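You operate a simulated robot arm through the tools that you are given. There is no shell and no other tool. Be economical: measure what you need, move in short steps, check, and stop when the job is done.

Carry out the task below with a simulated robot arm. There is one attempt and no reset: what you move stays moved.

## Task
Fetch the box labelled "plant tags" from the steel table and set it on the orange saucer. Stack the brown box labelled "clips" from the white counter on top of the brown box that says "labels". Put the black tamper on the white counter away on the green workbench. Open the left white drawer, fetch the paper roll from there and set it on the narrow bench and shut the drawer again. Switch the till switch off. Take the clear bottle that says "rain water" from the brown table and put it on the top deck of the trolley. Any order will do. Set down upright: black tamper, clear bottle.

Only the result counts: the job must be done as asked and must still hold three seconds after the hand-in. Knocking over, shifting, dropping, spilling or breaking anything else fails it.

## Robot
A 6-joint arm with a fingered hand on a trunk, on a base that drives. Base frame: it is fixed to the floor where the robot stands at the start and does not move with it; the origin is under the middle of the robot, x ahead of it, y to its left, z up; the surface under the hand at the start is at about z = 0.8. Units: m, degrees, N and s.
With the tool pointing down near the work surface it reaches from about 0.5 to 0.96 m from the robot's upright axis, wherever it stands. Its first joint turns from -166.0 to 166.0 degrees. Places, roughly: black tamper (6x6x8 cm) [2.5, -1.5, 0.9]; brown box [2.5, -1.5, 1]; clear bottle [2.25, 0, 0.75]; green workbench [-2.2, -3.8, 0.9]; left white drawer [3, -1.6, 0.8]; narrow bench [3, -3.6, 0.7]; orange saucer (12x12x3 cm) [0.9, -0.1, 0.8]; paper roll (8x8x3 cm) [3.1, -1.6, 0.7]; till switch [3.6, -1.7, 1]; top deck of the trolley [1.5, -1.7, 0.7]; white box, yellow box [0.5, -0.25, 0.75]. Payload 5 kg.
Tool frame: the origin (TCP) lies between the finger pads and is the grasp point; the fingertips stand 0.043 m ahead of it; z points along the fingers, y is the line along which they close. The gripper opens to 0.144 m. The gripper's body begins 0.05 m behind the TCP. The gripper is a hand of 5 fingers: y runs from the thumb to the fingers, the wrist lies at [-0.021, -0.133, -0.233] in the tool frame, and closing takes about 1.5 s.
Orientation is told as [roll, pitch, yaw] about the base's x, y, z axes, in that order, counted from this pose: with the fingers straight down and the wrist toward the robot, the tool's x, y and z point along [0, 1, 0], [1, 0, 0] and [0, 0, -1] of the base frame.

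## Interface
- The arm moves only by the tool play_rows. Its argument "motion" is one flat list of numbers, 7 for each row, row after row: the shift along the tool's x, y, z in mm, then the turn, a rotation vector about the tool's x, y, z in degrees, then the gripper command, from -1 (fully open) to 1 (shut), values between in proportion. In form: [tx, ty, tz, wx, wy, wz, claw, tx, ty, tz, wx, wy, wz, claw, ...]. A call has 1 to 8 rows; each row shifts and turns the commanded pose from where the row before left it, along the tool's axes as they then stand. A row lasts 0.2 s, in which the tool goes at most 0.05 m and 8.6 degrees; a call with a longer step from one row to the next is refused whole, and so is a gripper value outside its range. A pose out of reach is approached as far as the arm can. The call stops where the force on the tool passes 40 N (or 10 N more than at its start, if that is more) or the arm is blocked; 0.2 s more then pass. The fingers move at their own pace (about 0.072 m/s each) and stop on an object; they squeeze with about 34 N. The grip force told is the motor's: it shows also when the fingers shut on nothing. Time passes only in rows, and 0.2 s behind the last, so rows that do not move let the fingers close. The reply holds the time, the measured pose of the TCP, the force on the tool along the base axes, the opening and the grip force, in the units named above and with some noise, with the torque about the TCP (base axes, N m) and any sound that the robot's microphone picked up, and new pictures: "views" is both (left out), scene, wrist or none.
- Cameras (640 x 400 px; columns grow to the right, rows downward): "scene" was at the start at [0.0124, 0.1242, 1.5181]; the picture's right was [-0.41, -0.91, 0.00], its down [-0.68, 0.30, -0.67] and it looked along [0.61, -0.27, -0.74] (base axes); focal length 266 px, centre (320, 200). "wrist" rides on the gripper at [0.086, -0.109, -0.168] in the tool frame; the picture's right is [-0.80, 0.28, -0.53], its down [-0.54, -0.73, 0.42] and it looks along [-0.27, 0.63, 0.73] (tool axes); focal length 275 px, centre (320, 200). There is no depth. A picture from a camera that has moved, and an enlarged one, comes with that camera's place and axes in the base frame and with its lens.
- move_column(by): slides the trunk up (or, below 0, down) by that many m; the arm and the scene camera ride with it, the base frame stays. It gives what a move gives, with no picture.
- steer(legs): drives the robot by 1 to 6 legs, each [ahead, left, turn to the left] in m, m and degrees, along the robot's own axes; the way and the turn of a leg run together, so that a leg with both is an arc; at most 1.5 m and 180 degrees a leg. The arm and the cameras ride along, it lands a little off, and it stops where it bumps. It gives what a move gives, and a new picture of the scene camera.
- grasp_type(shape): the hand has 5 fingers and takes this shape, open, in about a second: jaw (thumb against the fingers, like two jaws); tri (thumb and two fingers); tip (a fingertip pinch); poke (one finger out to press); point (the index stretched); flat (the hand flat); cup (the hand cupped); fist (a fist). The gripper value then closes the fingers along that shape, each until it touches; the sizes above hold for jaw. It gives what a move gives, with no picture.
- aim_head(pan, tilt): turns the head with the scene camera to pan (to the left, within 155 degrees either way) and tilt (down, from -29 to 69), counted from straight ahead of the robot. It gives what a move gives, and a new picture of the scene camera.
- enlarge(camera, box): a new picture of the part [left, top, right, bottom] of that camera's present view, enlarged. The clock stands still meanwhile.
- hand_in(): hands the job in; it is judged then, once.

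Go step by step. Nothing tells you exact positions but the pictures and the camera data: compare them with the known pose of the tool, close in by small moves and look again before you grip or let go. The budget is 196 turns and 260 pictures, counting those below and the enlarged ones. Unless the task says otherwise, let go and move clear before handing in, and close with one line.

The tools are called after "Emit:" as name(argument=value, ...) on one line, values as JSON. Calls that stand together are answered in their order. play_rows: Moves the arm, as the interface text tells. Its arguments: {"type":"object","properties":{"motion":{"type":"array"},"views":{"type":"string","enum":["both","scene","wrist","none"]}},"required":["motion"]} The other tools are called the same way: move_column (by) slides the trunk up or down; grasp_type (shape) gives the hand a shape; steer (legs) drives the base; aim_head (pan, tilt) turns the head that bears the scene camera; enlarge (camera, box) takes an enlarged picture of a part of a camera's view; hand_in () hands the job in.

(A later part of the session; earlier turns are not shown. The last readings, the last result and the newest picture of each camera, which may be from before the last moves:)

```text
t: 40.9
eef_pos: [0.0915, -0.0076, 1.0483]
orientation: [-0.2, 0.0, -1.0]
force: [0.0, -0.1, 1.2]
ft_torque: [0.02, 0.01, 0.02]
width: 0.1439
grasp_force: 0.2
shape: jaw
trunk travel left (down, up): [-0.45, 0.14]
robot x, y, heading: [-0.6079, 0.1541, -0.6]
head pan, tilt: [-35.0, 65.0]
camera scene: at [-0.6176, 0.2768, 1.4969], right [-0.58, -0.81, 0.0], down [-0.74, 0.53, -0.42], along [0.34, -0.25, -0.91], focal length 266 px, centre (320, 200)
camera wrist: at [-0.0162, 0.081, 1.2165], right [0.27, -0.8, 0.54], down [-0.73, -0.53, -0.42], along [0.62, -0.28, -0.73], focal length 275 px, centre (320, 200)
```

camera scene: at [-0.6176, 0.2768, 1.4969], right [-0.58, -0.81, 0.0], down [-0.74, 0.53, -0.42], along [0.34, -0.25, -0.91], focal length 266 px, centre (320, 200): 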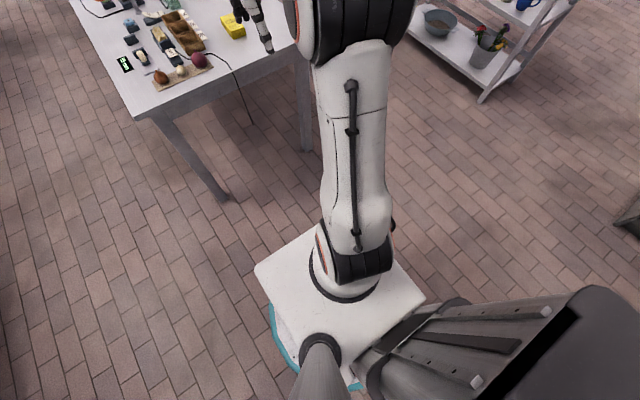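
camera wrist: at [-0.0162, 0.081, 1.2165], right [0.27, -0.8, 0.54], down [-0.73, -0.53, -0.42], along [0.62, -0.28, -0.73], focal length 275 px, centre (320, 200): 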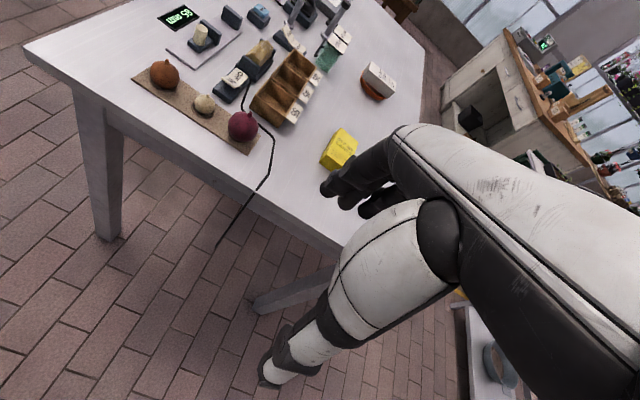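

Emit:
play_rows(motion=[40, -30, 0, 0, 0, 0, -1, 40, -30, 0, 0, 0, 0, -1, 40, -30, 0, 0, 0, 0, -1, 30, -30, 0, 0, 0, 0, -1, 10, -30, 0, 0, 0, 0, -1], views="none")

Emit:
aim_head(pan=0, tilt=20)

Emit:
aim_head(pan=-90, tilt=25)

```text
t: 42.1
eef_pos: [-0.0575, 0.1554, 1.0466]
orientation: [-0.3, -0.1, -1.1]
force: [0.6, -0.5, -0.7]
ft_torque: [0.01, -0.02, -0.01]
width: 0.144
grasp_force: 0.0
shape: jaw
trunk travel left (down, up): [-0.45, 0.14]
robot x, y, heading: [-0.6071, 0.1552, -0.7]
head pan, tilt: [-35.0, 65.0]
```

```text
t: 43.2
eef_pos: [-0.0574, 0.1547, 1.0468]
orientation: [-0.2, 0.0, -1.0]
force: [0.2, 0.1, -0.4]
ft_torque: [0.02, -0.01, 0.01]
width: 0.1441
grasp_force: 0.1
shape: jaw
trunk travel left (down, up): [-0.45, 0.14]
robot x, y, heading: [-0.6109, 0.1555, -0.8]
head pan, tilt: [0.0, 20.0]
camera scene: at [-0.5737, 0.311, 1.5605], right [-0.01, -1.0, 0.0], down [-0.34, 0.0, -0.94], along [0.94, -0.01, -0.34], focal length 266 px, centre (320, 200)
```

scene: 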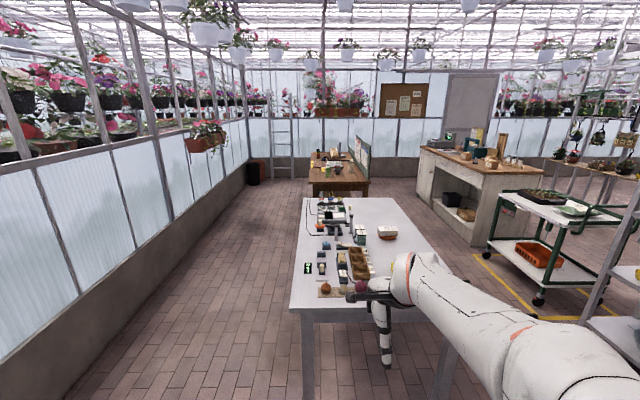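

```text
t: 44.9
eef_pos: [-0.0569, 0.1546, 1.0466]
orientation: [-0.2, 0.0, -0.8]
force: [-0.6, 0.2, 0.8]
ft_torque: [0.0, 0.03, 0.02]
width: 0.1439
grasp_force: 0.0
shape: jaw
trunk travel left (down, up): [-0.45, 0.14]
robot x, y, heading: [-0.6093, 0.1527, -0.6]
head pan, tilt: [-90.0, 25.0]
camera scene: at [-0.6679, 0.22, 1.5525], right [-1.0, 0.01, 0.0], down [0.0, 0.42, -0.91], along [-0.01, -0.91, -0.42], focal length 266 px, centre (320, 200)
```

scene: 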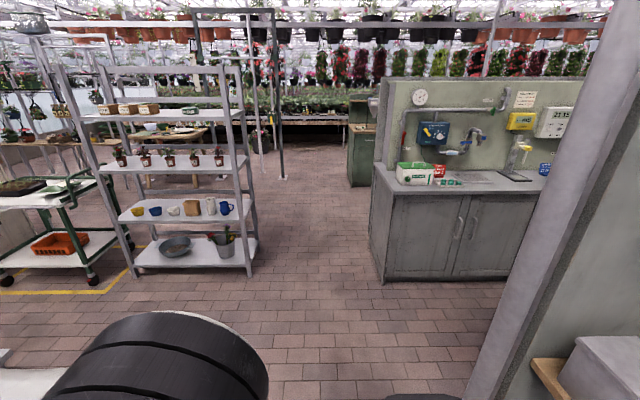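

Emit:
steer(legs=[[0, -1.08, 0.7], [1.2, 0, 0], [1.1, 0.05, 0]])

Emit:
aim_head(pan=25, tilt=30)

```text
t: 61.3
eef_pos: [2.236, -0.8248, 1.0467]
orientation: [-0.2, -0.1, 1.2]
force: [0.1, 0.3, 0.1]
ft_torque: [0.0, -0.01, -0.01]
width: 0.1439
grasp_force: 0.1
shape: jaw
trunk travel left (down, up): [-0.45, 0.14]
robot x, y, heading: [1.6867, -0.847, 1.5]
head pan, tilt: [-90.0, 25.0]
camera scene: at [1.6237, -0.7823, 1.5525], right [-1.0, -0.03, 0.0], down [-0.01, 0.42, -0.91], along [0.02, -0.91, -0.42], focal length 266 px, centre (320, 200)
```

scene: 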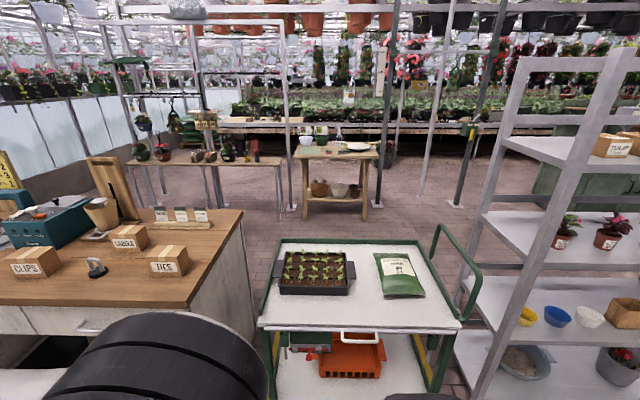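

```text
t: 63.3
eef_pos: [2.2366, -0.824, 1.0467]
orientation: [-0.2, -0.1, 1.1]
force: [-0.1, -1.2, 0.4]
ft_torque: [-0.01, -0.01, 0.0]
width: 0.1438
grasp_force: 0.1
shape: jaw
trunk travel left (down, up): [-0.45, 0.14]
robot x, y, heading: [1.6822, -0.8448, 1.5]
head pan, tilt: [25.0, 30.0]
camera scene: at [1.7024, -0.6499, 1.5446], right [0.45, -0.9, 0.0], down [-0.45, -0.22, -0.87], along [0.78, 0.39, -0.5], focal length 266 px, centre (320, 200)
```

scene: 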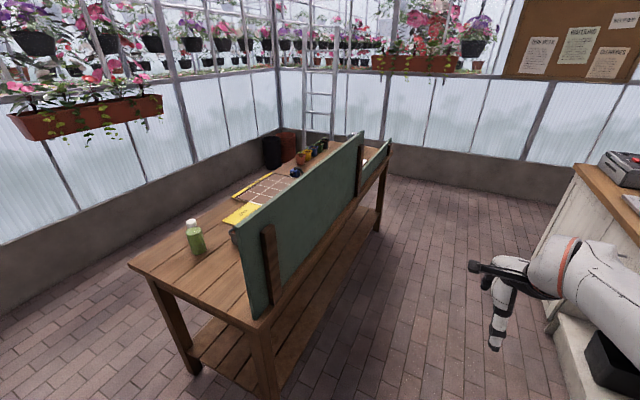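

Emit:
aim_head(pan=80, tilt=40)

Emit:
aim_head(pan=20, tilt=69)

```text
t: 64.5
eef_pos: [2.2361, -0.8245, 1.046]
orientation: [-0.2, -0.1, 1.2]
force: [0.3, 0.4, -0.5]
ft_torque: [-0.02, 0.0, 0.02]
width: 0.1441
grasp_force: 0.1
shape: jaw
trunk travel left (down, up): [-0.45, 0.14]
robot x, y, heading: [1.6823, -0.8444, 1.6]
head pan, tilt: [80.0, 40.0]
camera scene: at [1.6341, -0.6061, 1.5292], right [0.99, -0.15, 0.0], down [-0.1, -0.64, -0.77], along [0.11, 0.76, -0.64], focal length 266 px, centre (320, 200)
```

scene: 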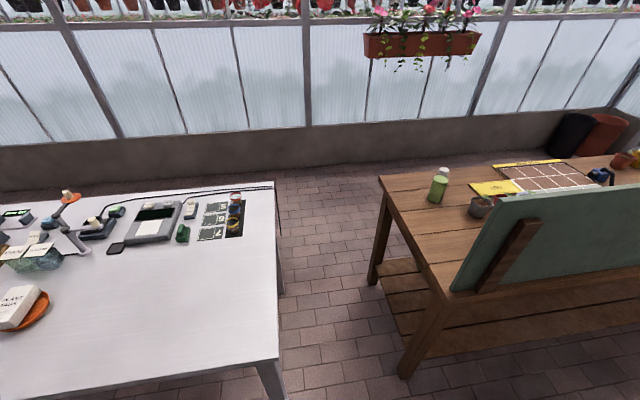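

```text
t: 65.8
eef_pos: [2.2357, -0.824, 1.0473]
orientation: [-0.2, -0.2, 1.1]
force: [-0.1, 0.0, -0.1]
ft_torque: [-0.01, 0.02, 0.01]
width: 0.1436
grasp_force: 0.0
shape: jaw
trunk travel left (down, up): [-0.45, 0.14]
robot x, y, heading: [1.6841, -0.8428, 1.4]
head pan, tilt: [20.0, 68.8]
camera scene: at [1.6734, -0.6697, 1.4931], right [0.37, -0.93, 0.0], down [-0.87, -0.34, -0.36], along [0.34, 0.13, -0.93], focal length 266 px, centre (320, 200)
```

scene: 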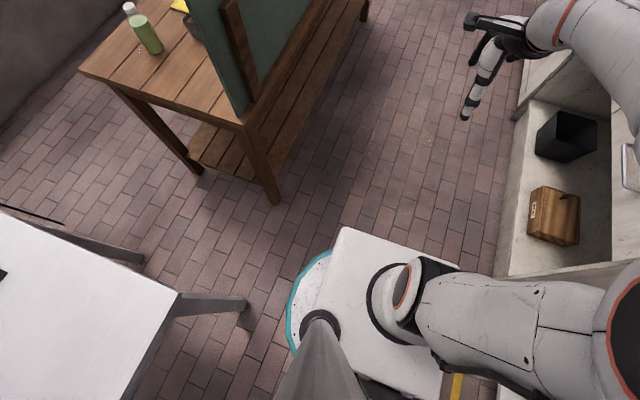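

Emit:
steer(legs=[[0.16, 0.31, -1.5]])

Emit:
aim_head(pan=45, tilt=50)

```text
t: 68.1
eef_pos: [2.3932, -0.5216, 1.0475]
orientation: [-0.2, -0.1, -0.1]
force: [-1.2, 0.4, -0.2]
ft_torque: [0.05, 0.02, -0.02]
width: 0.1442
grasp_force: 0.0
shape: jaw
trunk travel left (down, up): [-0.45, 0.14]
robot x, y, heading: [1.8427, -0.5278, 0.0]
head pan, tilt: [20.0, 68.8]
camera scene: at [1.8352, -0.3543, 1.4931], right [0.34, -0.94, 0.0], down [-0.88, -0.32, -0.36], along [0.34, 0.12, -0.93], focal length 266 px, centre (320, 200)
```

scene: 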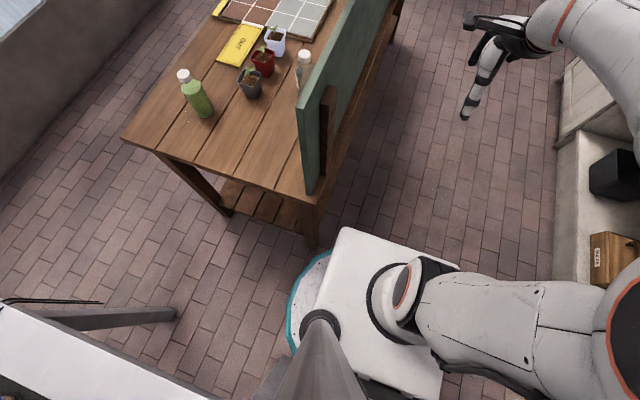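

```text
t: 69.0
eef_pos: [2.3943, -0.5217, 1.046]
orientation: [-0.2, -0.1, -0.1]
force: [0.6, -0.1, -0.3]
ft_torque: [-0.03, 0.0, 0.02]
width: 0.1441
grasp_force: 0.0
shape: jaw
trunk travel left (down, up): [-0.45, 0.14]
robot x, y, heading: [1.8408, -0.528, 0.3]
head pan, tilt: [45.0, 50.0]
camera scene: at [1.837, -0.319, 1.515], right [0.71, -0.71, 0.0], down [-0.54, -0.54, -0.64], along [0.45, 0.45, -0.77], focal length 266 px, centre (320, 200)
```

scene: 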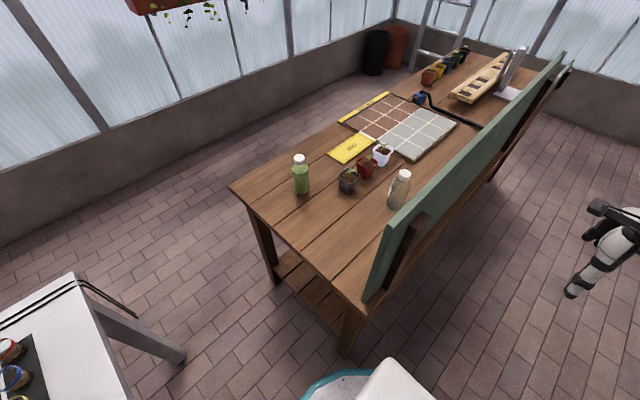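

The "rain water" bottle stands near (2.42,-0.10) behind the green board. I raise the trunk and bring the hand over the board.

Emit:
move_column(by=0.14)

Emit:
play_rows(motion=[0, 0, -40, 0, 0, 0, -1, 0, 0, -40, 0, 0, 0, -1, 45, 0, 0, 0, 0, 0, -1, 45, 0, 0, 0, 0, 0, -1, 45, 0, 0, 0, 0, 0, -1, 45, 0, 0, 0, 0, 0, -1, 45, 0, 0, 0, 0, 0, -1])

```text
t: 70.7
eef_pos: [2.394, -0.5218, 1.1876]
orientation: [-0.1, -0.1, -0.1]
force: [0.2, 0.1, -0.6]
ft_torque: [0.02, 0.0, -0.02]
width: 0.144
grasp_force: 0.0
shape: jaw
trunk travel left (down, up): [-0.59, 0.0]
robot x, y, heading: [1.8453, -0.5285, 0.0]
head pan, tilt: [45.0, 50.0]
```

```text
t: 72.3
eef_pos: [2.3946, -0.2964, 1.263]
orientation: [-0.2, -0.1, -0.2]
force: [0.1, -0.3, -0.4]
ft_torque: [-0.02, 0.01, 0.01]
width: 0.1439
grasp_force: 0.2
shape: jaw
trunk travel left (down, up): [-0.59, 0.0]
robot x, y, heading: [1.843, -0.5289, -0.1]
head pan, tilt: [45.0, 50.0]
camera scene: at [1.8374, -0.3182, 1.6549], right [0.71, -0.71, 0.0], down [-0.54, -0.54, -0.64], along [0.45, 0.45, -0.77], focal length 266 px, centre (320, 200)
camera wrist: at [2.2871, -0.2081, 1.4321], right [0.28, -0.79, 0.54], down [-0.73, -0.54, -0.42], along [0.63, -0.27, -0.73], focal length 275 px, centre (320, 200)
```

scene: 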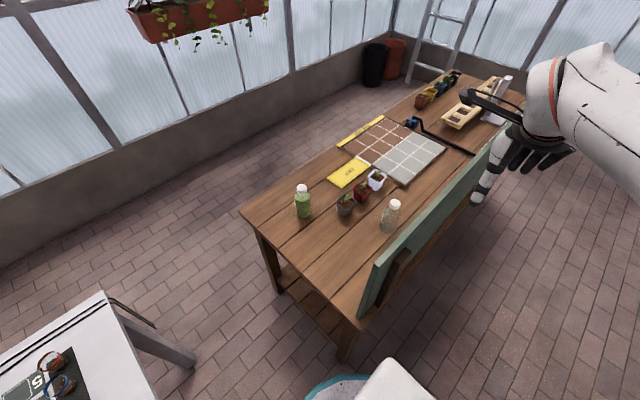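
wrist: 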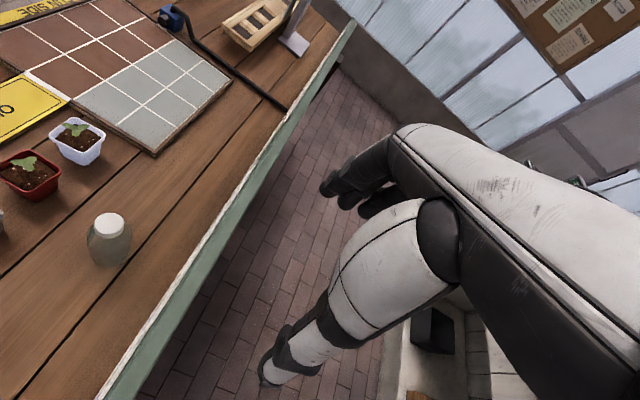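

Emit:
play_rows(motion=[45, 10, 0, 0, 0, 0, -1, 45, 10, 0, 0, 0, 0, -1, 45, 10, 0, 0, 0, 0, -1, 45, 10, 0, 0, 0, 0, -1, 26, 5, 30, 0, 0, 0, -1, 0, 0, 45, 0, 0, 0, -1, 0, 0, 45, 0, 0, 0, -1, 0, 0, 45, 0, 0, 0, -1])

```text
t: 74.1
eef_pos: [2.4404, -0.0921, 1.0988]
orientation: [-0.2, 0.0, -0.1]
force: [-0.3, 0.3, 0.0]
ft_torque: [-0.01, 0.02, 0.01]
width: 0.1442
grasp_force: 0.1
shape: jaw
trunk travel left (down, up): [-0.59, 0.0]
robot x, y, heading: [1.8412, -0.5267, 0.1]
head pan, tilt: [45.0, 50.0]
camera scene: at [1.8376, -0.3183, 1.655], right [0.71, -0.71, 0.0], down [-0.54, -0.54, -0.64], along [0.45, 0.46, -0.77], focal length 266 px, centre (320, 200)
camera wrist: at [2.3315, -0.0046, 1.266], right [0.28, -0.79, 0.54], down [-0.73, -0.54, -0.42], along [0.63, -0.27, -0.73], focal length 275 px, centre (320, 200)
```

scene: 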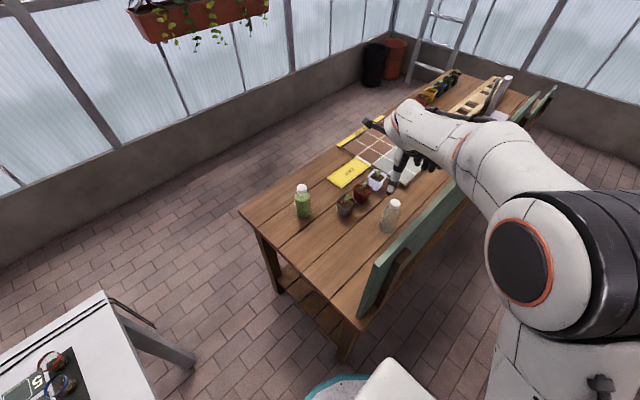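
wrist: 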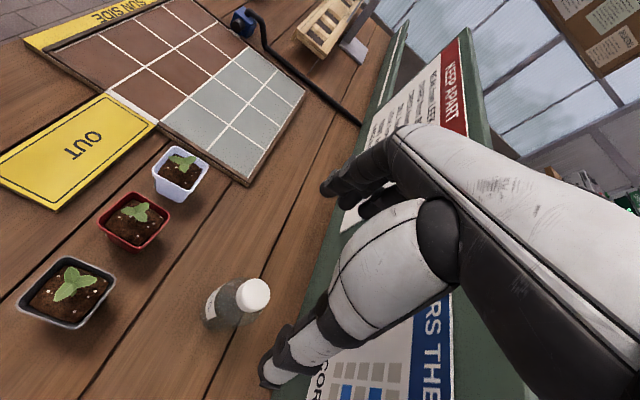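

Emit:
play_rows(motion=[0, 0, 45, 0, 0, 0, -1, 0, 0, 45, 0, 0, 0, -1, 0, 0, 45, 0, 0, 0, -1, 0, 0, 35, 0, 0, 0, -1, 0, 0, 0, 0, 0, 0, -1])

```text
t: 75.3
eef_pos: [2.4387, -0.0914, 0.9286]
orientation: [-0.2, -0.1, -0.2]
force: [0.6, 0.2, -0.1]
ft_torque: [0.02, 0.04, 0.0]
width: 0.1441
grasp_force: 0.1
shape: jaw
trunk travel left (down, up): [-0.59, 0.0]
robot x, y, heading: [1.8439, -0.5303, -0.1]
head pan, tilt: [45.0, 50.0]
camera scene: at [1.8371, -0.3188, 1.655], right [0.71, -0.71, 0.0], down [-0.54, -0.54, -0.64], along [0.45, 0.46, -0.77], focal length 266 px, centre (320, 200)
camera wrist: at [2.3319, -0.0043, 1.0958], right [0.28, -0.8, 0.54], down [-0.73, -0.54, -0.42], along [0.63, -0.27, -0.73], focal length 275 px, centre (320, 200)
```

scene: 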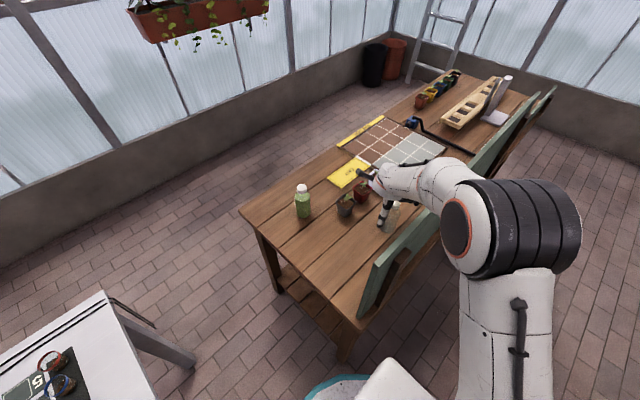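
wrist: 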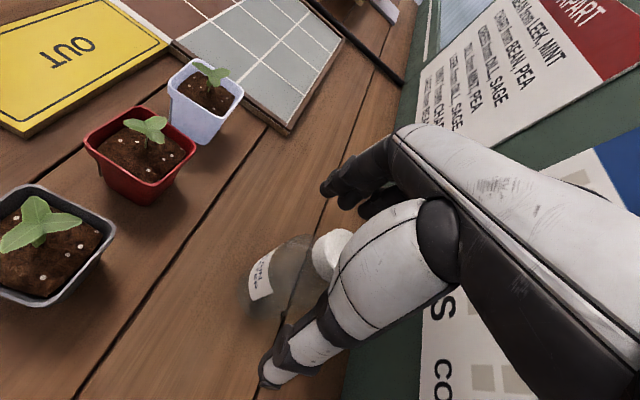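

Emit:
play_rows(motion=[0, 0, 20, 0, 0, 0, -1, 0, 0, 16, 0, 0, 0, -1, 0, 0, 0, 0, 0, 0, -1], views="none")

Emit:
enlarge(camera="wrist", box=[200, 120, 460, 400])

```text
t: 76.1
eef_pos: [2.4408, -0.0925, 0.8935]
orientation: [-0.2, -0.1, -0.1]
force: [-0.4, -0.3, 0.0]
ft_torque: [0.01, -0.01, -0.03]
width: 0.1435
grasp_force: 0.2
shape: jaw
trunk travel left (down, up): [-0.59, 0.0]
robot x, y, heading: [1.8451, -0.5298, -0.1]
head pan, tilt: [45.0, 50.0]
```

```text
1.43 times, centred on (330, 260) of wrist
camera zoom: at [2.3323, -0.0047, 1.0611], right [0.28, -0.8, 0.54], down [-0.73, -0.54, -0.42], along [0.63, -0.27, -0.73], focal length 393 px, centre (306, 114)
```

zoom: 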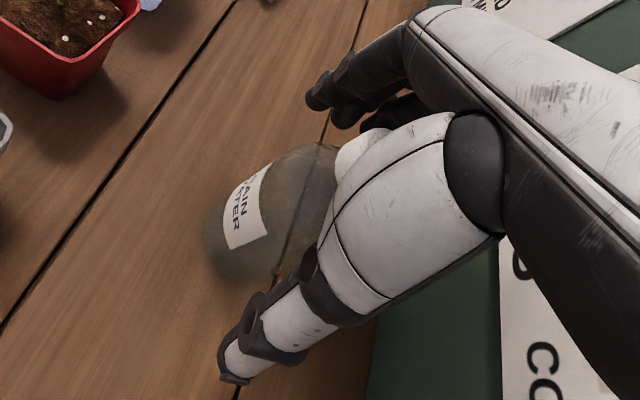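

Emit:
play_rows(motion=[0, 0, 0, 0, 0, 0, 0, 0, 0, 0, 0, 0, 0, 0.6, 0, 0, 0, 0, 0, 0, 1, 0, 0, 0, 0, 0, 0, 1, 0, 0, 0, 0, 0, 0, 1, 0, 0, 0, 0, 0, 0, 1, 0, 0, 0, 0, 0, 0, 1], views="wrist")

```text
t: 77.7
eef_pos: [2.4415, -0.0924, 0.8948]
orientation: [-0.3, 0.0, -0.1]
force: [0.1, 0.2, 0.7]
ft_torque: [-0.04, 0.04, -0.01]
width: 0.0514
grasp_force: 34.6
shape: jaw
trunk travel left (down, up): [-0.59, 0.0]
robot x, y, heading: [1.8455, -0.5302, -0.2]
head pan, tilt: [45.0, 50.0]
camera wrist: at [2.3323, -0.0046, 1.0612], right [0.28, -0.79, 0.54], down [-0.73, -0.54, -0.42], along [0.63, -0.27, -0.73], focal length 275 px, centre (320, 200)
```

wrist: 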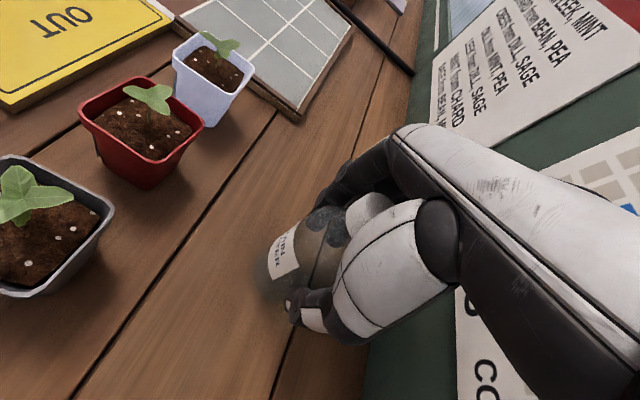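

Emit:
play_rows(motion=[0, 0, -30, 0, 0, 0, 1, 0, 0, -50, 0, 0, 0, 1, 0, 0, -50, 0, 0, 0, 1, 0, 0, -50, 0, 0, 0, 1, 0, 0, -50, 0, 0, 0, 1, 0, 0, -50, 0, 0, 0, 1, 0, 0, -50, 0, 0, 0, 1, 0, 0, -50, 0, 0, 0, 1], views="none")

Emit:
play_rows(motion=[0, 0, -40, 0, 0, 0, 1, 0, -20, 0, 0, 0, 0, 1, 0, -20, 0, 0, 0, 0, 1, 0, 0, 0, 0, 0, 0, 1])

```text
t: 79.5
eef_pos: [2.4392, -0.0902, 1.2756]
orientation: [-0.3, -0.1, -0.1]
force: [0.1, -0.2, -0.7]
ft_torque: [0.01, 0.02, -0.03]
width: 0.0516
grasp_force: 33.8
shape: jaw
trunk travel left (down, up): [-0.59, 0.0]
robot x, y, heading: [1.8428, -0.5274, -0.1]
head pan, tilt: [45.0, 50.0]
```

```text
t: 80.5
eef_pos: [2.4006, -0.0908, 1.3141]
orientation: [-0.2, -0.1, 0.0]
force: [0.7, 0.2, -0.1]
ft_torque: [0.02, -0.03, 0.01]
width: 0.0511
grasp_force: 34.1
shape: jaw
trunk travel left (down, up): [-0.59, 0.0]
robot x, y, heading: [1.8423, -0.5313, 0.1]
head pan, tilt: [45.0, 50.0]
camera scene: at [1.8371, -0.3189, 1.655], right [0.71, -0.71, 0.0], down [-0.54, -0.54, -0.64], along [0.45, 0.46, -0.77], focal length 266 px, centre (320, 200)
camera wrist: at [2.2919, -0.0027, 1.4821], right [0.28, -0.79, 0.54], down [-0.73, -0.54, -0.42], along [0.63, -0.27, -0.73], focal length 275 px, centre (320, 200)
```

scene: 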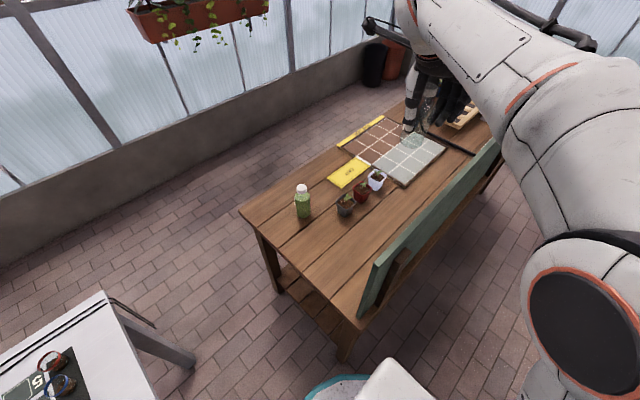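
wrist: 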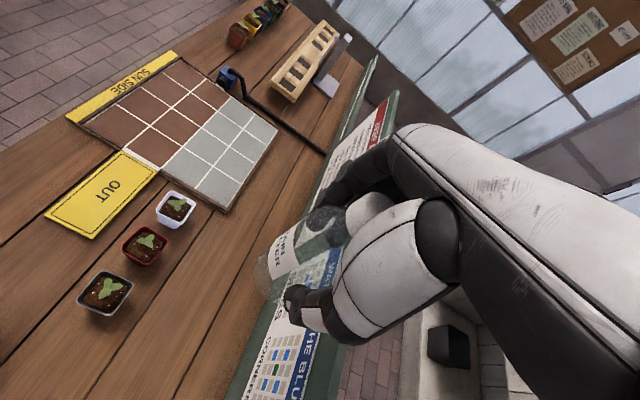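

Emit:
play_rows(motion=[0, 0, -25, 0, 0, 0, 1, -48, 0, 0, 0, 0, 0, 1, -48, 0, 0, 0, 0, 0, 1, -48, 0, 0, 0, 0, 0, 1, -48, 0, 0, 0, 0, 0, 1, -48, 0, 0, 0, 0, 0, 1, -48, 0, 0, 0, 0, 0, 1, -48, 0, 0, 0, 0, 0, 1], views="scene")

```text
t: 82.3
eef_pos: [2.3988, -0.429, 1.3393]
orientation: [-0.2, -0.1, -0.1]
force: [-0.5, -0.4, 0.0]
ft_torque: [0.06, -0.05, 0.02]
width: 0.051
grasp_force: 34.2
shape: jaw
trunk travel left (down, up): [-0.59, 0.0]
robot x, y, heading: [1.8426, -0.5277, 0.1]
head pan, tilt: [45.0, 50.0]
camera scene: at [1.8369, -0.3196, 1.6551], right [0.71, -0.71, 0.0], down [-0.54, -0.54, -0.64], along [0.45, 0.46, -0.77], focal length 266 px, centre (320, 200)
```

scene: 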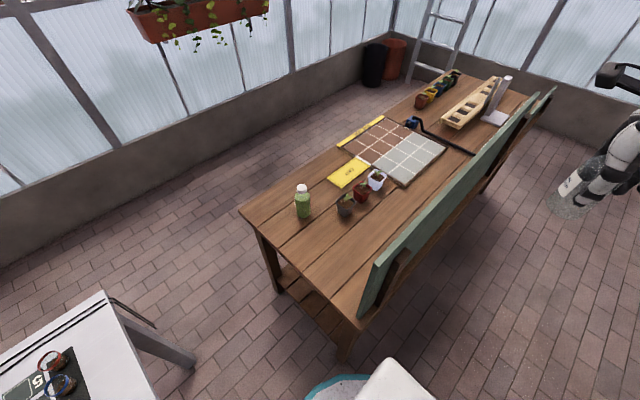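

Emit:
steer(legs=[[-0.2, -0.3, 0]])

Emit:
play_rows(motion=[-45, -10, 20, 0, 0, 0, 1, -45, -15, 20, 0, 0, 0, 1, -45, -20, 20, 0, 0, 0, 1, -40, -30, 0, 0, 0, 0, 1, -40, -30, 0, 0, 0, 0, 1, -35, -35, 0, 0, 0, 0, 1, -30, -40, 0, 0, 0, 0, 1, -30, -40, 0, 0, 0, 0, 1], views="none")

Emit:
aim_head(pan=-85, tilt=50)

```text
t: 84.6
eef_pos: [2.2023, -0.7224, 1.339]
orientation: [-0.2, -0.1, 0.3]
force: [-0.6, 0.4, -1.5]
ft_torque: [0.05, -0.01, -0.04]
width: 0.051
grasp_force: 33.8
shape: jaw
trunk travel left (down, up): [-0.59, 0.0]
robot x, y, heading: [1.651, -0.8283, 0.8]
head pan, tilt: [45.0, 50.0]
camera scene: at [1.6404, -0.6194, 1.6551], right [0.71, -0.7, 0.0], down [-0.54, -0.55, -0.64], along [0.45, 0.46, -0.77], focal length 266 px, centre (320, 200)
```

scene: 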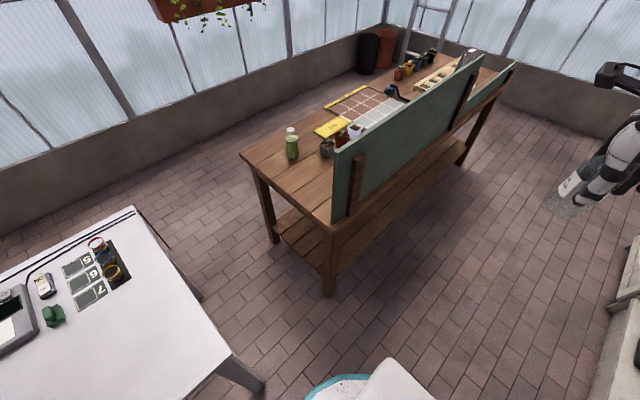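

```text
refused: row 1 steps farther than a row can; nothing moved
```

```text
t: 86.7
eef_pos: [2.2025, -0.7234, 1.3394]
orientation: [-0.2, -0.1, 0.3]
force: [-0.6, -0.5, -1.1]
ft_torque: [-0.01, -0.02, 0.01]
width: 0.0511
grasp_force: 33.8
shape: jaw
trunk travel left (down, up): [-0.59, 0.0]
robot x, y, heading: [1.6492, -0.8331, 0.6]
head pan, tilt: [-85.0, 50.0]
camera scene: at [1.5943, -0.7504, 1.655], right [-1.0, -0.1, 0.0], down [-0.07, 0.76, -0.64], along [0.06, -0.64, -0.77], focal length 266 px, centre (320, 200)
```

scene: 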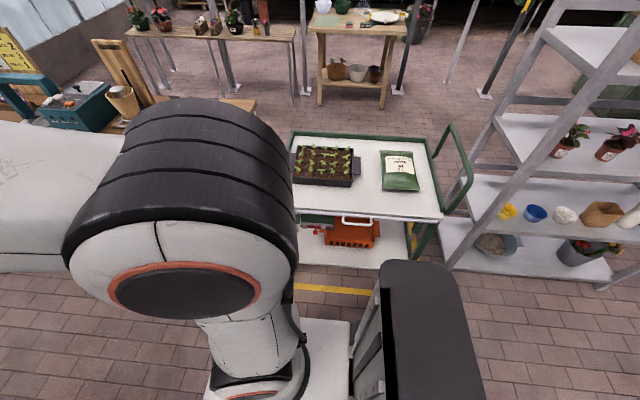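

Emit:
steer(legs=[[-0.28, 0, -0.7]])

Emit:
play_rows(motion=[-48, 0, 0, 0, 0, 0, 1, -48, 0, 0, 0, 0, 0, 1, -48, 0, 0, 0, 0, 0, 1, -48, 0, 0, 0, 0, 0, 1, -48, 0, 0, 0, 0, 0, 1, -48, 0, 0, 0, 0, 0, 1, -48, 0, 0, 0, 0, 0, 1, -48, 0, 0, 0, 0, 0, 1], views="none")

Emit:
play_rows(motion=[-34, -35, 0, 0, 0, 0, 1, -34, -35, 0, 0, 0, 0, 1, -34, -35, 0, 0, 0, 0, 1, -34, -35, 0, 0, 0, 0, 1, -34, -35, 0, 0, 0, 0, 1, -34, -35, 0, 0, 0, 0, 1, -34, -35, 0, 0, 0, 0, 1, -34, -35, 0, 0, 0, 0, 1])

```text
t: 88.6
eef_pos: [1.9228, -0.7331, 1.3404]
orientation: [-0.2, -0.1, -0.6]
force: [-0.3, 0.9, 0.1]
ft_torque: [-0.01, -0.03, 0.0]
width: 0.0512
grasp_force: 34.3
shape: jaw
trunk travel left (down, up): [-0.59, 0.0]
robot x, y, heading: [1.3671, -0.8308, -0.2]
head pan, tilt: [-85.0, 50.0]
camera scene: at [1.3143, -0.7502, 1.655], right [-1.0, -0.08, 0.0], down [-0.06, 0.76, -0.64], along [0.05, -0.64, -0.77], focal length 266 px, centre (320, 200)
```

scene: 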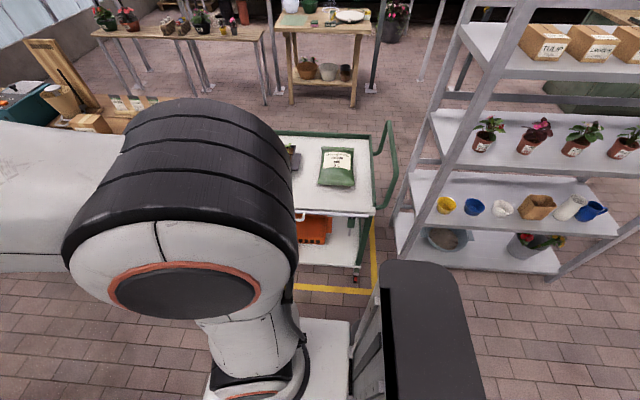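

```text
t: 90.4
eef_pos: [1.9201, -1.1185, 1.34]
orientation: [-0.3, -0.1, -0.5]
force: [-0.3, -0.3, -0.8]
ft_torque: [0.04, 0.03, 0.04]
width: 0.0513
grasp_force: 34.0
shape: jaw
trunk travel left (down, up): [-0.59, 0.0]
robot x, y, heading: [1.3686, -0.8298, 0.1]
head pan, tilt: [-85.0, 50.0]
```

```text
t: 92.2
eef_pos: [1.6362, -1.3893, 1.3429]
orientation: [0.0, -0.2, -0.5]
force: [0.0, 0.0, -0.5]
ft_torque: [0.03, -0.03, 0.0]
width: 0.0508
grasp_force: 33.6
shape: jaw
trunk travel left (down, up): [-0.59, 0.0]
robot x, y, heading: [1.3689, -0.831, -0.2]
head pan, tilt: [-85.0, 50.0]
camera scene: at [1.3144, -0.7517, 1.6551], right [-1.0, -0.08, 0.0], down [-0.06, 0.76, -0.64], along [0.05, -0.64, -0.77], focal length 266 px, centre (320, 200)
camera wrist: at [1.5283, -1.301, 1.5097], right [0.28, -0.8, 0.54], down [-0.73, -0.54, -0.42], along [0.63, -0.27, -0.73], focal length 275 px, centre (320, 200)
```

scene: 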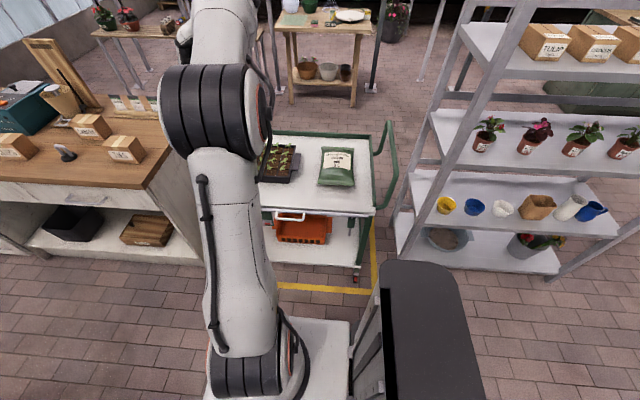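
wrist: 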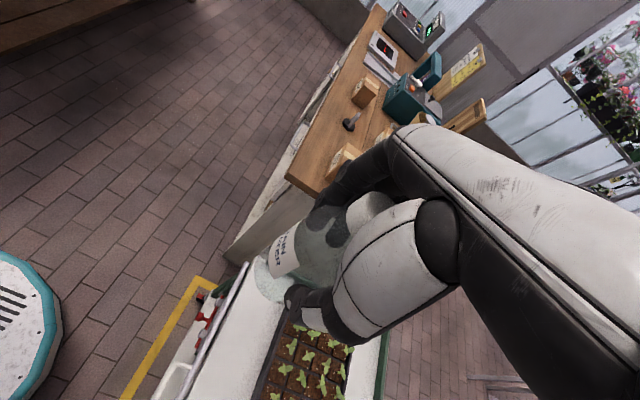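

Emit:
play_rows(motion=[-28, -40, 0, 0, 0, 0, 1, -28, -40, 0, 0, 0, 0, 1, -28, -40, 0, 0, 0, 0, 1, -28, -40, 0, 0, 0, 0, 1, -8, -12, 45, 0, 0, 0, 1, 0, 0, 50, 0, 0, 0, 1, 0, 0, 50, 0, 0, 0, 1, 0, 0, 50, 0, 0, 0, 1])

```text
t: 94.0
eef_pos: [1.4738, -1.4811, 1.1377]
orientation: [-0.2, -0.1, -0.6]
force: [0.4, -0.4, -0.8]
ft_torque: [0.03, -0.04, -0.04]
width: 0.051
grasp_force: 33.9
shape: jaw
out of reach, approached as far as the arm can: row 4
trunk travel left (down, up): [-0.59, 0.0]
robot x, y, heading: [1.3653, -0.8294, -0.4]
head pan, tilt: [-85.0, 50.0]
camera scene: at [1.315, -0.7511, 1.6552], right [-1.0, -0.08, 0.0], down [-0.06, 0.76, -0.64], along [0.05, -0.64, -0.77], focal length 266 px, centre (320, 200)
camera wrist: at [1.3656, -1.3925, 1.3062], right [0.27, -0.8, 0.54], down [-0.73, -0.54, -0.42], along [0.63, -0.28, -0.73], focal length 275 px, centre (320, 200)
```

scene: 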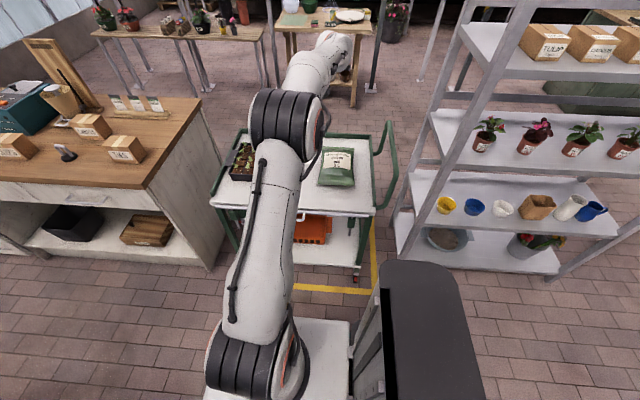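
wrist: 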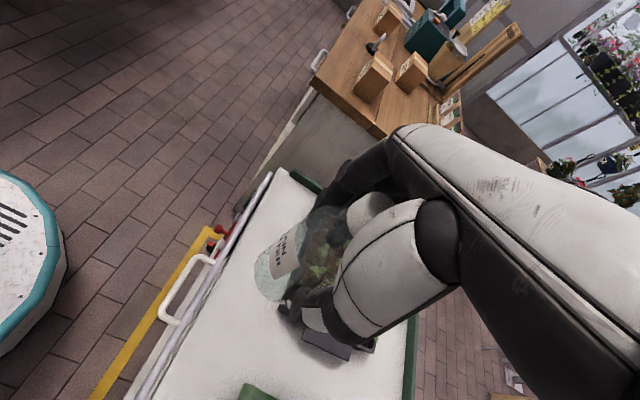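

Emit:
play_rows(motion=[0, 0, 45, 0, 0, 0, 1, -22, -6, 40, 0, 0, 0, 1, -23, -6, 40, 0, 0, 0, 1, 0, 0, 45, 0, 0, 0, 1, 0, 0, 25, 0, 0, 0, 1, 0, 0, 0, 0, 0, 0, 1])

```text
t: 95.4
eef_pos: [1.463, -1.5233, 0.9456]
orientation: [-0.3, -0.1, -0.6]
force: [0.3, 0.3, -0.2]
ft_torque: [0.05, -0.01, 0.02]
width: 0.0511
grasp_force: 33.4
shape: jaw
trunk travel left (down, up): [-0.59, 0.0]
robot x, y, heading: [1.3667, -0.8304, -0.3]
head pan, tilt: [-85.0, 50.0]
camera scene: at [1.315, -0.7506, 1.6551], right [-1.0, -0.08, 0.0], down [-0.06, 0.76, -0.64], along [0.05, -0.64, -0.77], focal length 266 px, centre (320, 200)
camera wrist: at [1.3541, -1.435, 1.113], right [0.28, -0.8, 0.54], down [-0.73, -0.54, -0.42], along [0.63, -0.28, -0.73], focal length 275 px, centre (320, 200)
```

scene: 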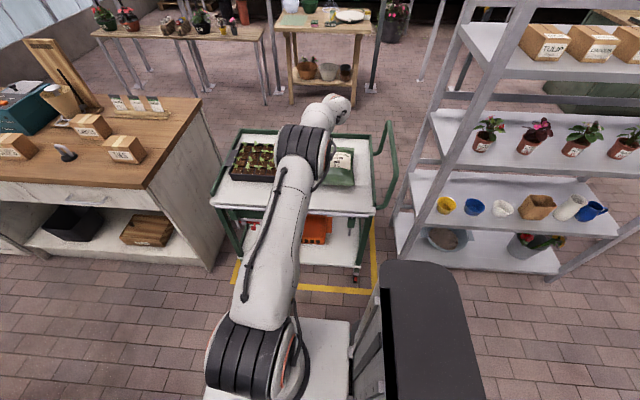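
wrist: 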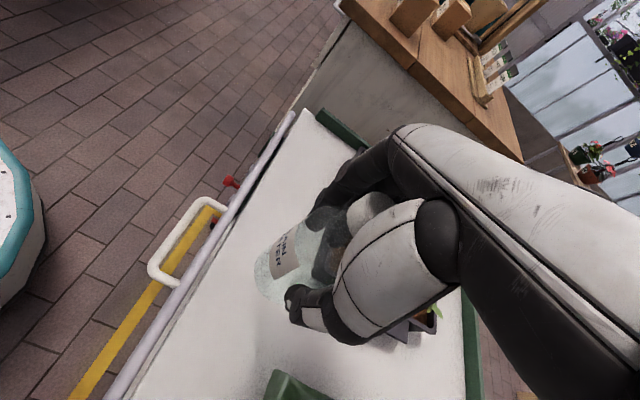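

Emit:
play_rows(motion=[0, 0, 25, 0, 0, 0, 1, 0, 0, 20, 0, 0, 0, 1, 0, 0, 8, 0, 0, 0, 1, 0, 0, 6, 0, 0, 0, 1, 0, 0, 0, 0, 0, 0, 1], views="wrist")

```text
t: 96.6
eef_pos: [1.4627, -1.5235, 0.8868]
orientation: [-0.2, -0.1, -0.6]
force: [0.6, -0.9, -1.0]
ft_torque: [-0.02, -0.03, 0.03]
width: 0.051
grasp_force: 33.7
shape: jaw
trunk travel left (down, up): [-0.59, 0.0]
robot x, y, heading: [1.3681, -0.8299, -0.3]
head pan, tilt: [-85.0, 50.0]
camera wrist: at [1.3547, -1.4351, 1.0537], right [0.28, -0.8, 0.54], down [-0.73, -0.54, -0.42], along [0.63, -0.28, -0.73], focal length 275 px, centre (320, 200)
```

wrist: 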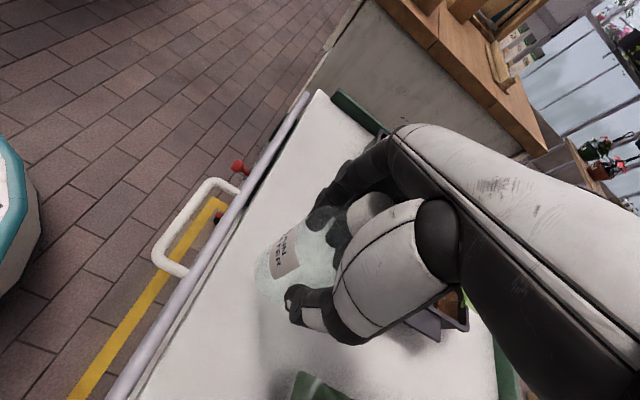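

Emit:
play_rows(motion=[0, 0, 5, 0, 0, 0, 1, 0, 0, 5, 0, 0, 0, 1, 0, 0, 4, 0, 0, 0, 1, 0, 0, 0, 0, 0, 0, 1], views="none")

```text
t: 97.6
eef_pos: [1.4629, -1.5237, 0.8707]
orientation: [-0.2, 0.0, -0.6]
force: [0.0, -0.1, -0.2]
ft_torque: [0.0, 0.01, 0.02]
width: 0.051
grasp_force: 34.3
shape: jaw
trunk travel left (down, up): [-0.59, 0.0]
robot x, y, heading: [1.3651, -0.8287, -0.4]
head pan, tilt: [-85.0, 50.0]
```

Emit:
play_rows(motion=[0, 0, 4, 0, 0, 0, 1, 0, 0, 4, 0, 0, 0, 1, 0, 0, 0, 0, 0, 0, 1], views="none")

Emit:
play_rows(motion=[0, 0, 3, 0, 0, 0, 1, 0, 0, 2, 0, 0, 0, 1, 0, 0, 0, 0, 0, 0, 1], views="wrist")

```text
t: 98.4
eef_pos: [1.463, -1.5241, 0.8625]
orientation: [-0.2, 0.0, -0.6]
force: [-0.5, -0.1, -0.8]
ft_torque: [-0.01, 0.01, 0.03]
width: 0.0508
grasp_force: 34.2
shape: jaw
trunk travel left (down, up): [-0.59, 0.0]
robot x, y, heading: [1.3678, -0.8302, -0.0]
head pan, tilt: [-85.0, 50.0]
```

```text
t: 99.2
eef_pos: [1.4628, -1.5247, 0.8586]
orientation: [-0.1, -0.1, -0.6]
force: [-1.5, -0.5, -0.4]
ft_torque: [0.03, -0.03, 0.01]
width: 0.0508
grasp_force: 33.8
shape: jaw
trunk travel left (down, up): [-0.59, 0.0]
robot x, y, heading: [1.3664, -0.8307, -0.1]
head pan, tilt: [-85.0, 50.0]
camera wrist: at [1.3552, -1.4362, 1.0257], right [0.28, -0.8, 0.54], down [-0.73, -0.54, -0.42], along [0.63, -0.28, -0.73], focal length 275 px, centre (320, 200)
```

wrist: 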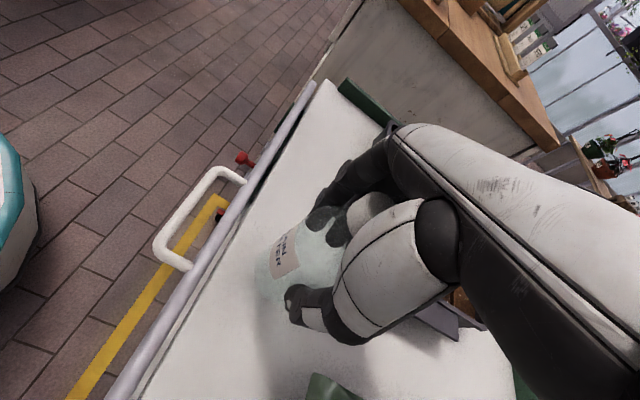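

Emit:
play_rows(motion=[0, 0, 4, 0, 0, 0, 1, 0, 0, 4, 0, 0, 0, 1, 0, 0, 0, 0, 0, 0, 1], views="none")

Emit:
play_rows(motion=[0, 0, 4, 0, 0, 0, 1, 0, 0, 0, 0, 0, 0, 1], views="none")

Emit:
play_rows(motion=[0, 0, 4, 0, 0, 0, 1, 0, 0, 0, 0, 0, 0, 1], views="wrist")

```text
t: 100.0
eef_pos: [1.462, -1.5252, 0.8492]
orientation: [-0.2, -0.1, -0.6]
force: [-0.5, 0.6, 0.3]
ft_torque: [-0.01, 0.0, 0.03]
width: 0.0509
grasp_force: 33.8
shape: jaw
trunk travel left (down, up): [-0.59, 0.0]
robot x, y, heading: [1.3663, -0.8301, -0.1]
head pan, tilt: [-85.0, 50.0]
```

```text
t: 100.6
eef_pos: [1.4617, -1.5244, 0.8472]
orientation: [-0.1, -0.1, -0.6]
force: [0.0, -0.2, -0.6]
ft_torque: [0.01, 0.01, -0.02]
width: 0.0509
grasp_force: 33.8
shape: jaw
trunk travel left (down, up): [-0.59, 0.0]
robot x, y, heading: [1.3655, -0.8291, -0.4]
head pan, tilt: [-85.0, 50.0]
```

```text
t: 101.2
eef_pos: [1.4627, -1.5245, 0.8419]
orientation: [-0.3, -0.2, -0.5]
force: [-0.6, -0.6, -1.4]
ft_torque: [0.02, -0.01, 0.01]
width: 0.0509
grasp_force: 34.0
shape: jaw
trunk travel left (down, up): [-0.59, 0.0]
robot x, y, heading: [1.3671, -0.8284, -0.2]
head pan, tilt: [-85.0, 50.0]
camera wrist: at [1.355, -1.4364, 1.0098], right [0.28, -0.8, 0.54], down [-0.73, -0.54, -0.42], along [0.63, -0.28, -0.73], focal length 275 px, centre (320, 200)
```

wrist: 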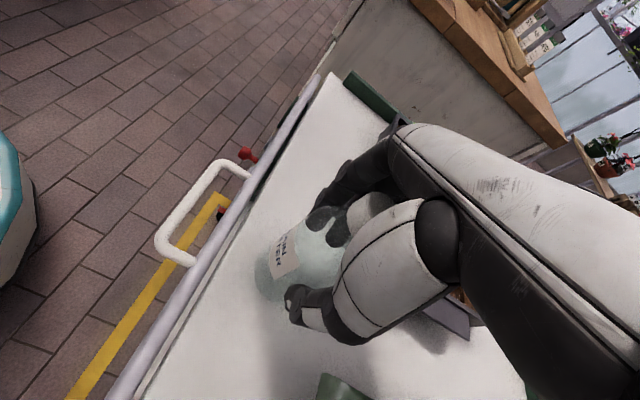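

Emit:
play_rows(motion=[0, 0, 4, 0, 0, 0, 1, 0, 0, 4, 0, 0, 0, 1, 0, 0, 0, 0, 0, 0, 1], views="none")

Emit:
play_rows(motion=[0, 0, 4, 0, 0, 0, 1, 0, 0, 3, 0, 0, 0, 1, 0, 0, 0, 0, 0, 0, 1], views="none")

Emit:
play_rows(motion=[0, 0, 4, 0, 0, 0, 1, 0, 0, 3, 0, 0, 0, 1, 0, 0, 0, 0, 0, 0, 1], views="wrist")

```text
t: 102.0
eef_pos: [1.4626, -1.5251, 0.8352]
orientation: [-0.2, -0.1, -0.7]
force: [-0.6, -1.4, -0.2]
ft_torque: [0.03, -0.02, -0.02]
width: 0.0509
grasp_force: 33.7
shape: jaw
trunk travel left (down, up): [-0.59, 0.0]
robot x, y, heading: [1.3678, -0.8333, -0.3]
head pan, tilt: [-85.0, 50.0]
```

```text
t: 102.8
eef_pos: [1.4628, -1.5245, 0.8325]
orientation: [-0.4, -0.2, -0.6]
force: [-2.1, 1.8, 24.8]
ft_torque: [0.07, -0.35, 0.02]
width: 0.0516
grasp_force: 34.2
shape: jaw
trunk travel left (down, up): [-0.59, 0.0]
robot x, y, heading: [1.3662, -0.8256, -0.5]
head pan, tilt: [-85.0, 50.0]
```

```text
t: 103.3
eef_pos: [1.4641, -1.5279, 0.8312]
orientation: [-0.6, -0.5, -0.8]
force: [-0.7, 1.5, 18.0]
ft_torque: [0.1, -0.27, 0.02]
width: 0.0529
grasp_force: 34.0
shape: jaw
trunk travel left (down, up): [-0.59, 0.0]
robot x, y, heading: [1.3668, -0.827, -0.4]
head pan, tilt: [-85.0, 50.0]
stopped in row 2: the force on the tool passed its limit at 42 N (the readings are from after the stop); the commanded pose is now the measured one
camera wrist: at [1.3548, -1.4379, 0.9979], right [0.27, -0.79, 0.55], down [-0.73, -0.54, -0.42], along [0.63, -0.28, -0.72], focal length 275 px, centre (320, 200)
```

wrist: 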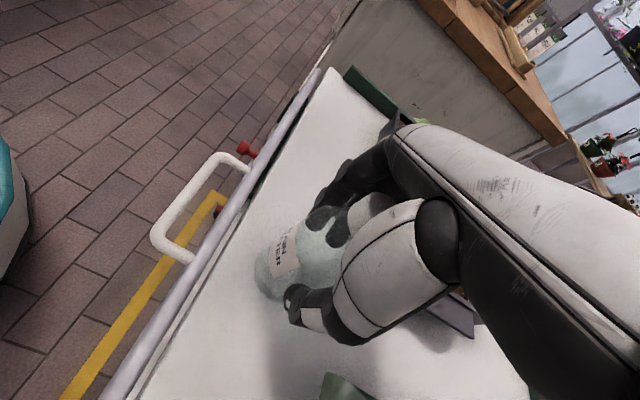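

Emit:
play_rows(motion=[0, 0, -1, 0, 0, 0, 1, 0, 0, 0, 0, 0, 0, 0.1, 0, 0, 0, 0, 0, 0, -0.2, 0, 0, 0, 0, 0, 0, -0.4, 0, 0, 0, 0, 0, 0, -0.4], views="wrist")

```text
t: 104.5
eef_pos: [1.464, -1.5276, 0.8282]
orientation: [-0.4, -0.2, -0.6]
force: [0.7, -0.3, 0.0]
ft_torque: [-0.02, -0.01, 0.01]
width: 0.1002
grasp_force: 0.0
shape: jaw
trunk travel left (down, up): [-0.59, 0.0]
robot x, y, heading: [1.3676, -0.8289, -0.4]
head pan, tilt: [-85.0, 50.0]
camera wrist: at [1.3552, -1.4379, 0.9957], right [0.27, -0.8, 0.54], down [-0.73, -0.54, -0.42], along [0.63, -0.28, -0.73], focal length 275 px, centre (320, 200)
```

wrist: 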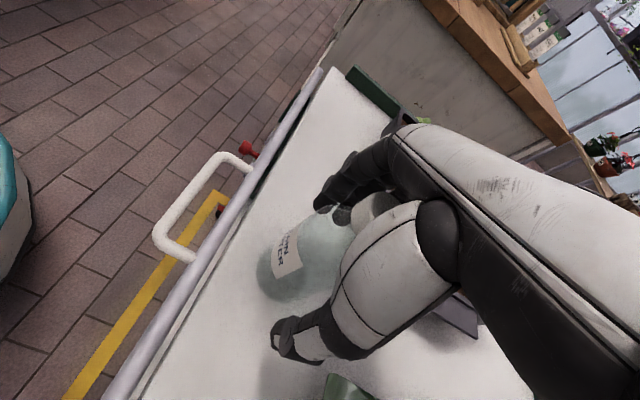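

Emit:
play_rows(motion=[0, 0, -15, 0, 0, 0, -0.5, 0, 0, -25, 0, 0, 0, -0.5, 0, 0, -40, 0, 0, 0, -0.5, 0, 0, -50, 0, 0, 0, -1, 0, 0, -50, 0, 0, 0, -1, 0, 0, -50, 0, 0, 0, -1, 0, 0, -50, 0, 0, 0, -1, 0, 0, -30, 0, 0, 0, -1])

```text
t: 106.3
eef_pos: [1.4607, -1.5266, 1.1384]
orientation: [-0.4, -0.2, -0.8]
force: [0.3, 0.4, -1.9]
ft_torque: [0.01, 0.0, -0.01]
width: 0.1438
grasp_force: 0.1
shape: jaw
trunk travel left (down, up): [-0.59, 0.0]
robot x, y, heading: [1.3671, -0.832, -0.4]
head pan, tilt: [-85.0, 50.0]
camera scene: at [1.315, -0.75, 1.655], right [-1.0, -0.08, 0.0], down [-0.06, 0.76, -0.64], along [0.05, -0.64, -0.77], focal length 266 px, centre (320, 200)
camera wrist: at [1.3539, -1.4374, 1.3066], right [0.27, -0.8, 0.54], down [-0.73, -0.54, -0.42], along [0.63, -0.28, -0.73], focal length 275 px, centre (320, 200)
```

scene: 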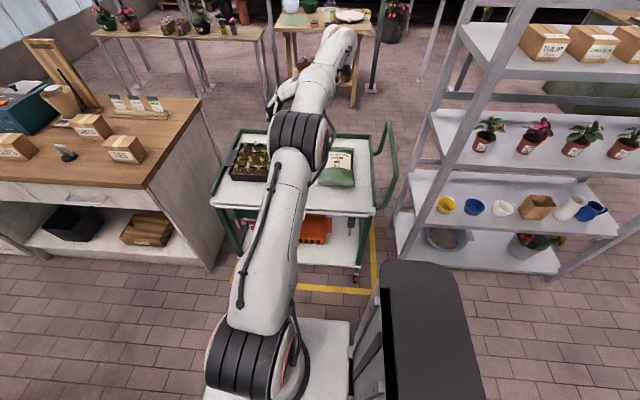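
wrist: 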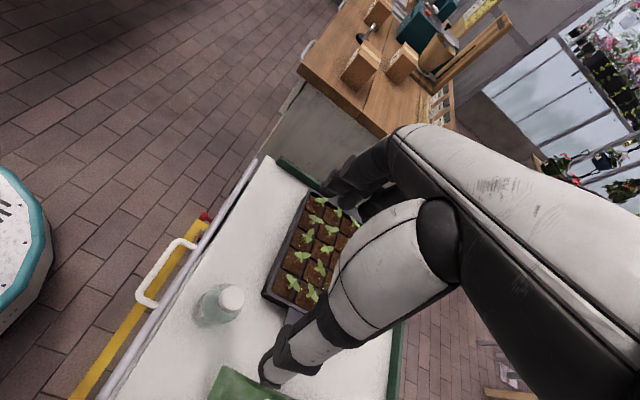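

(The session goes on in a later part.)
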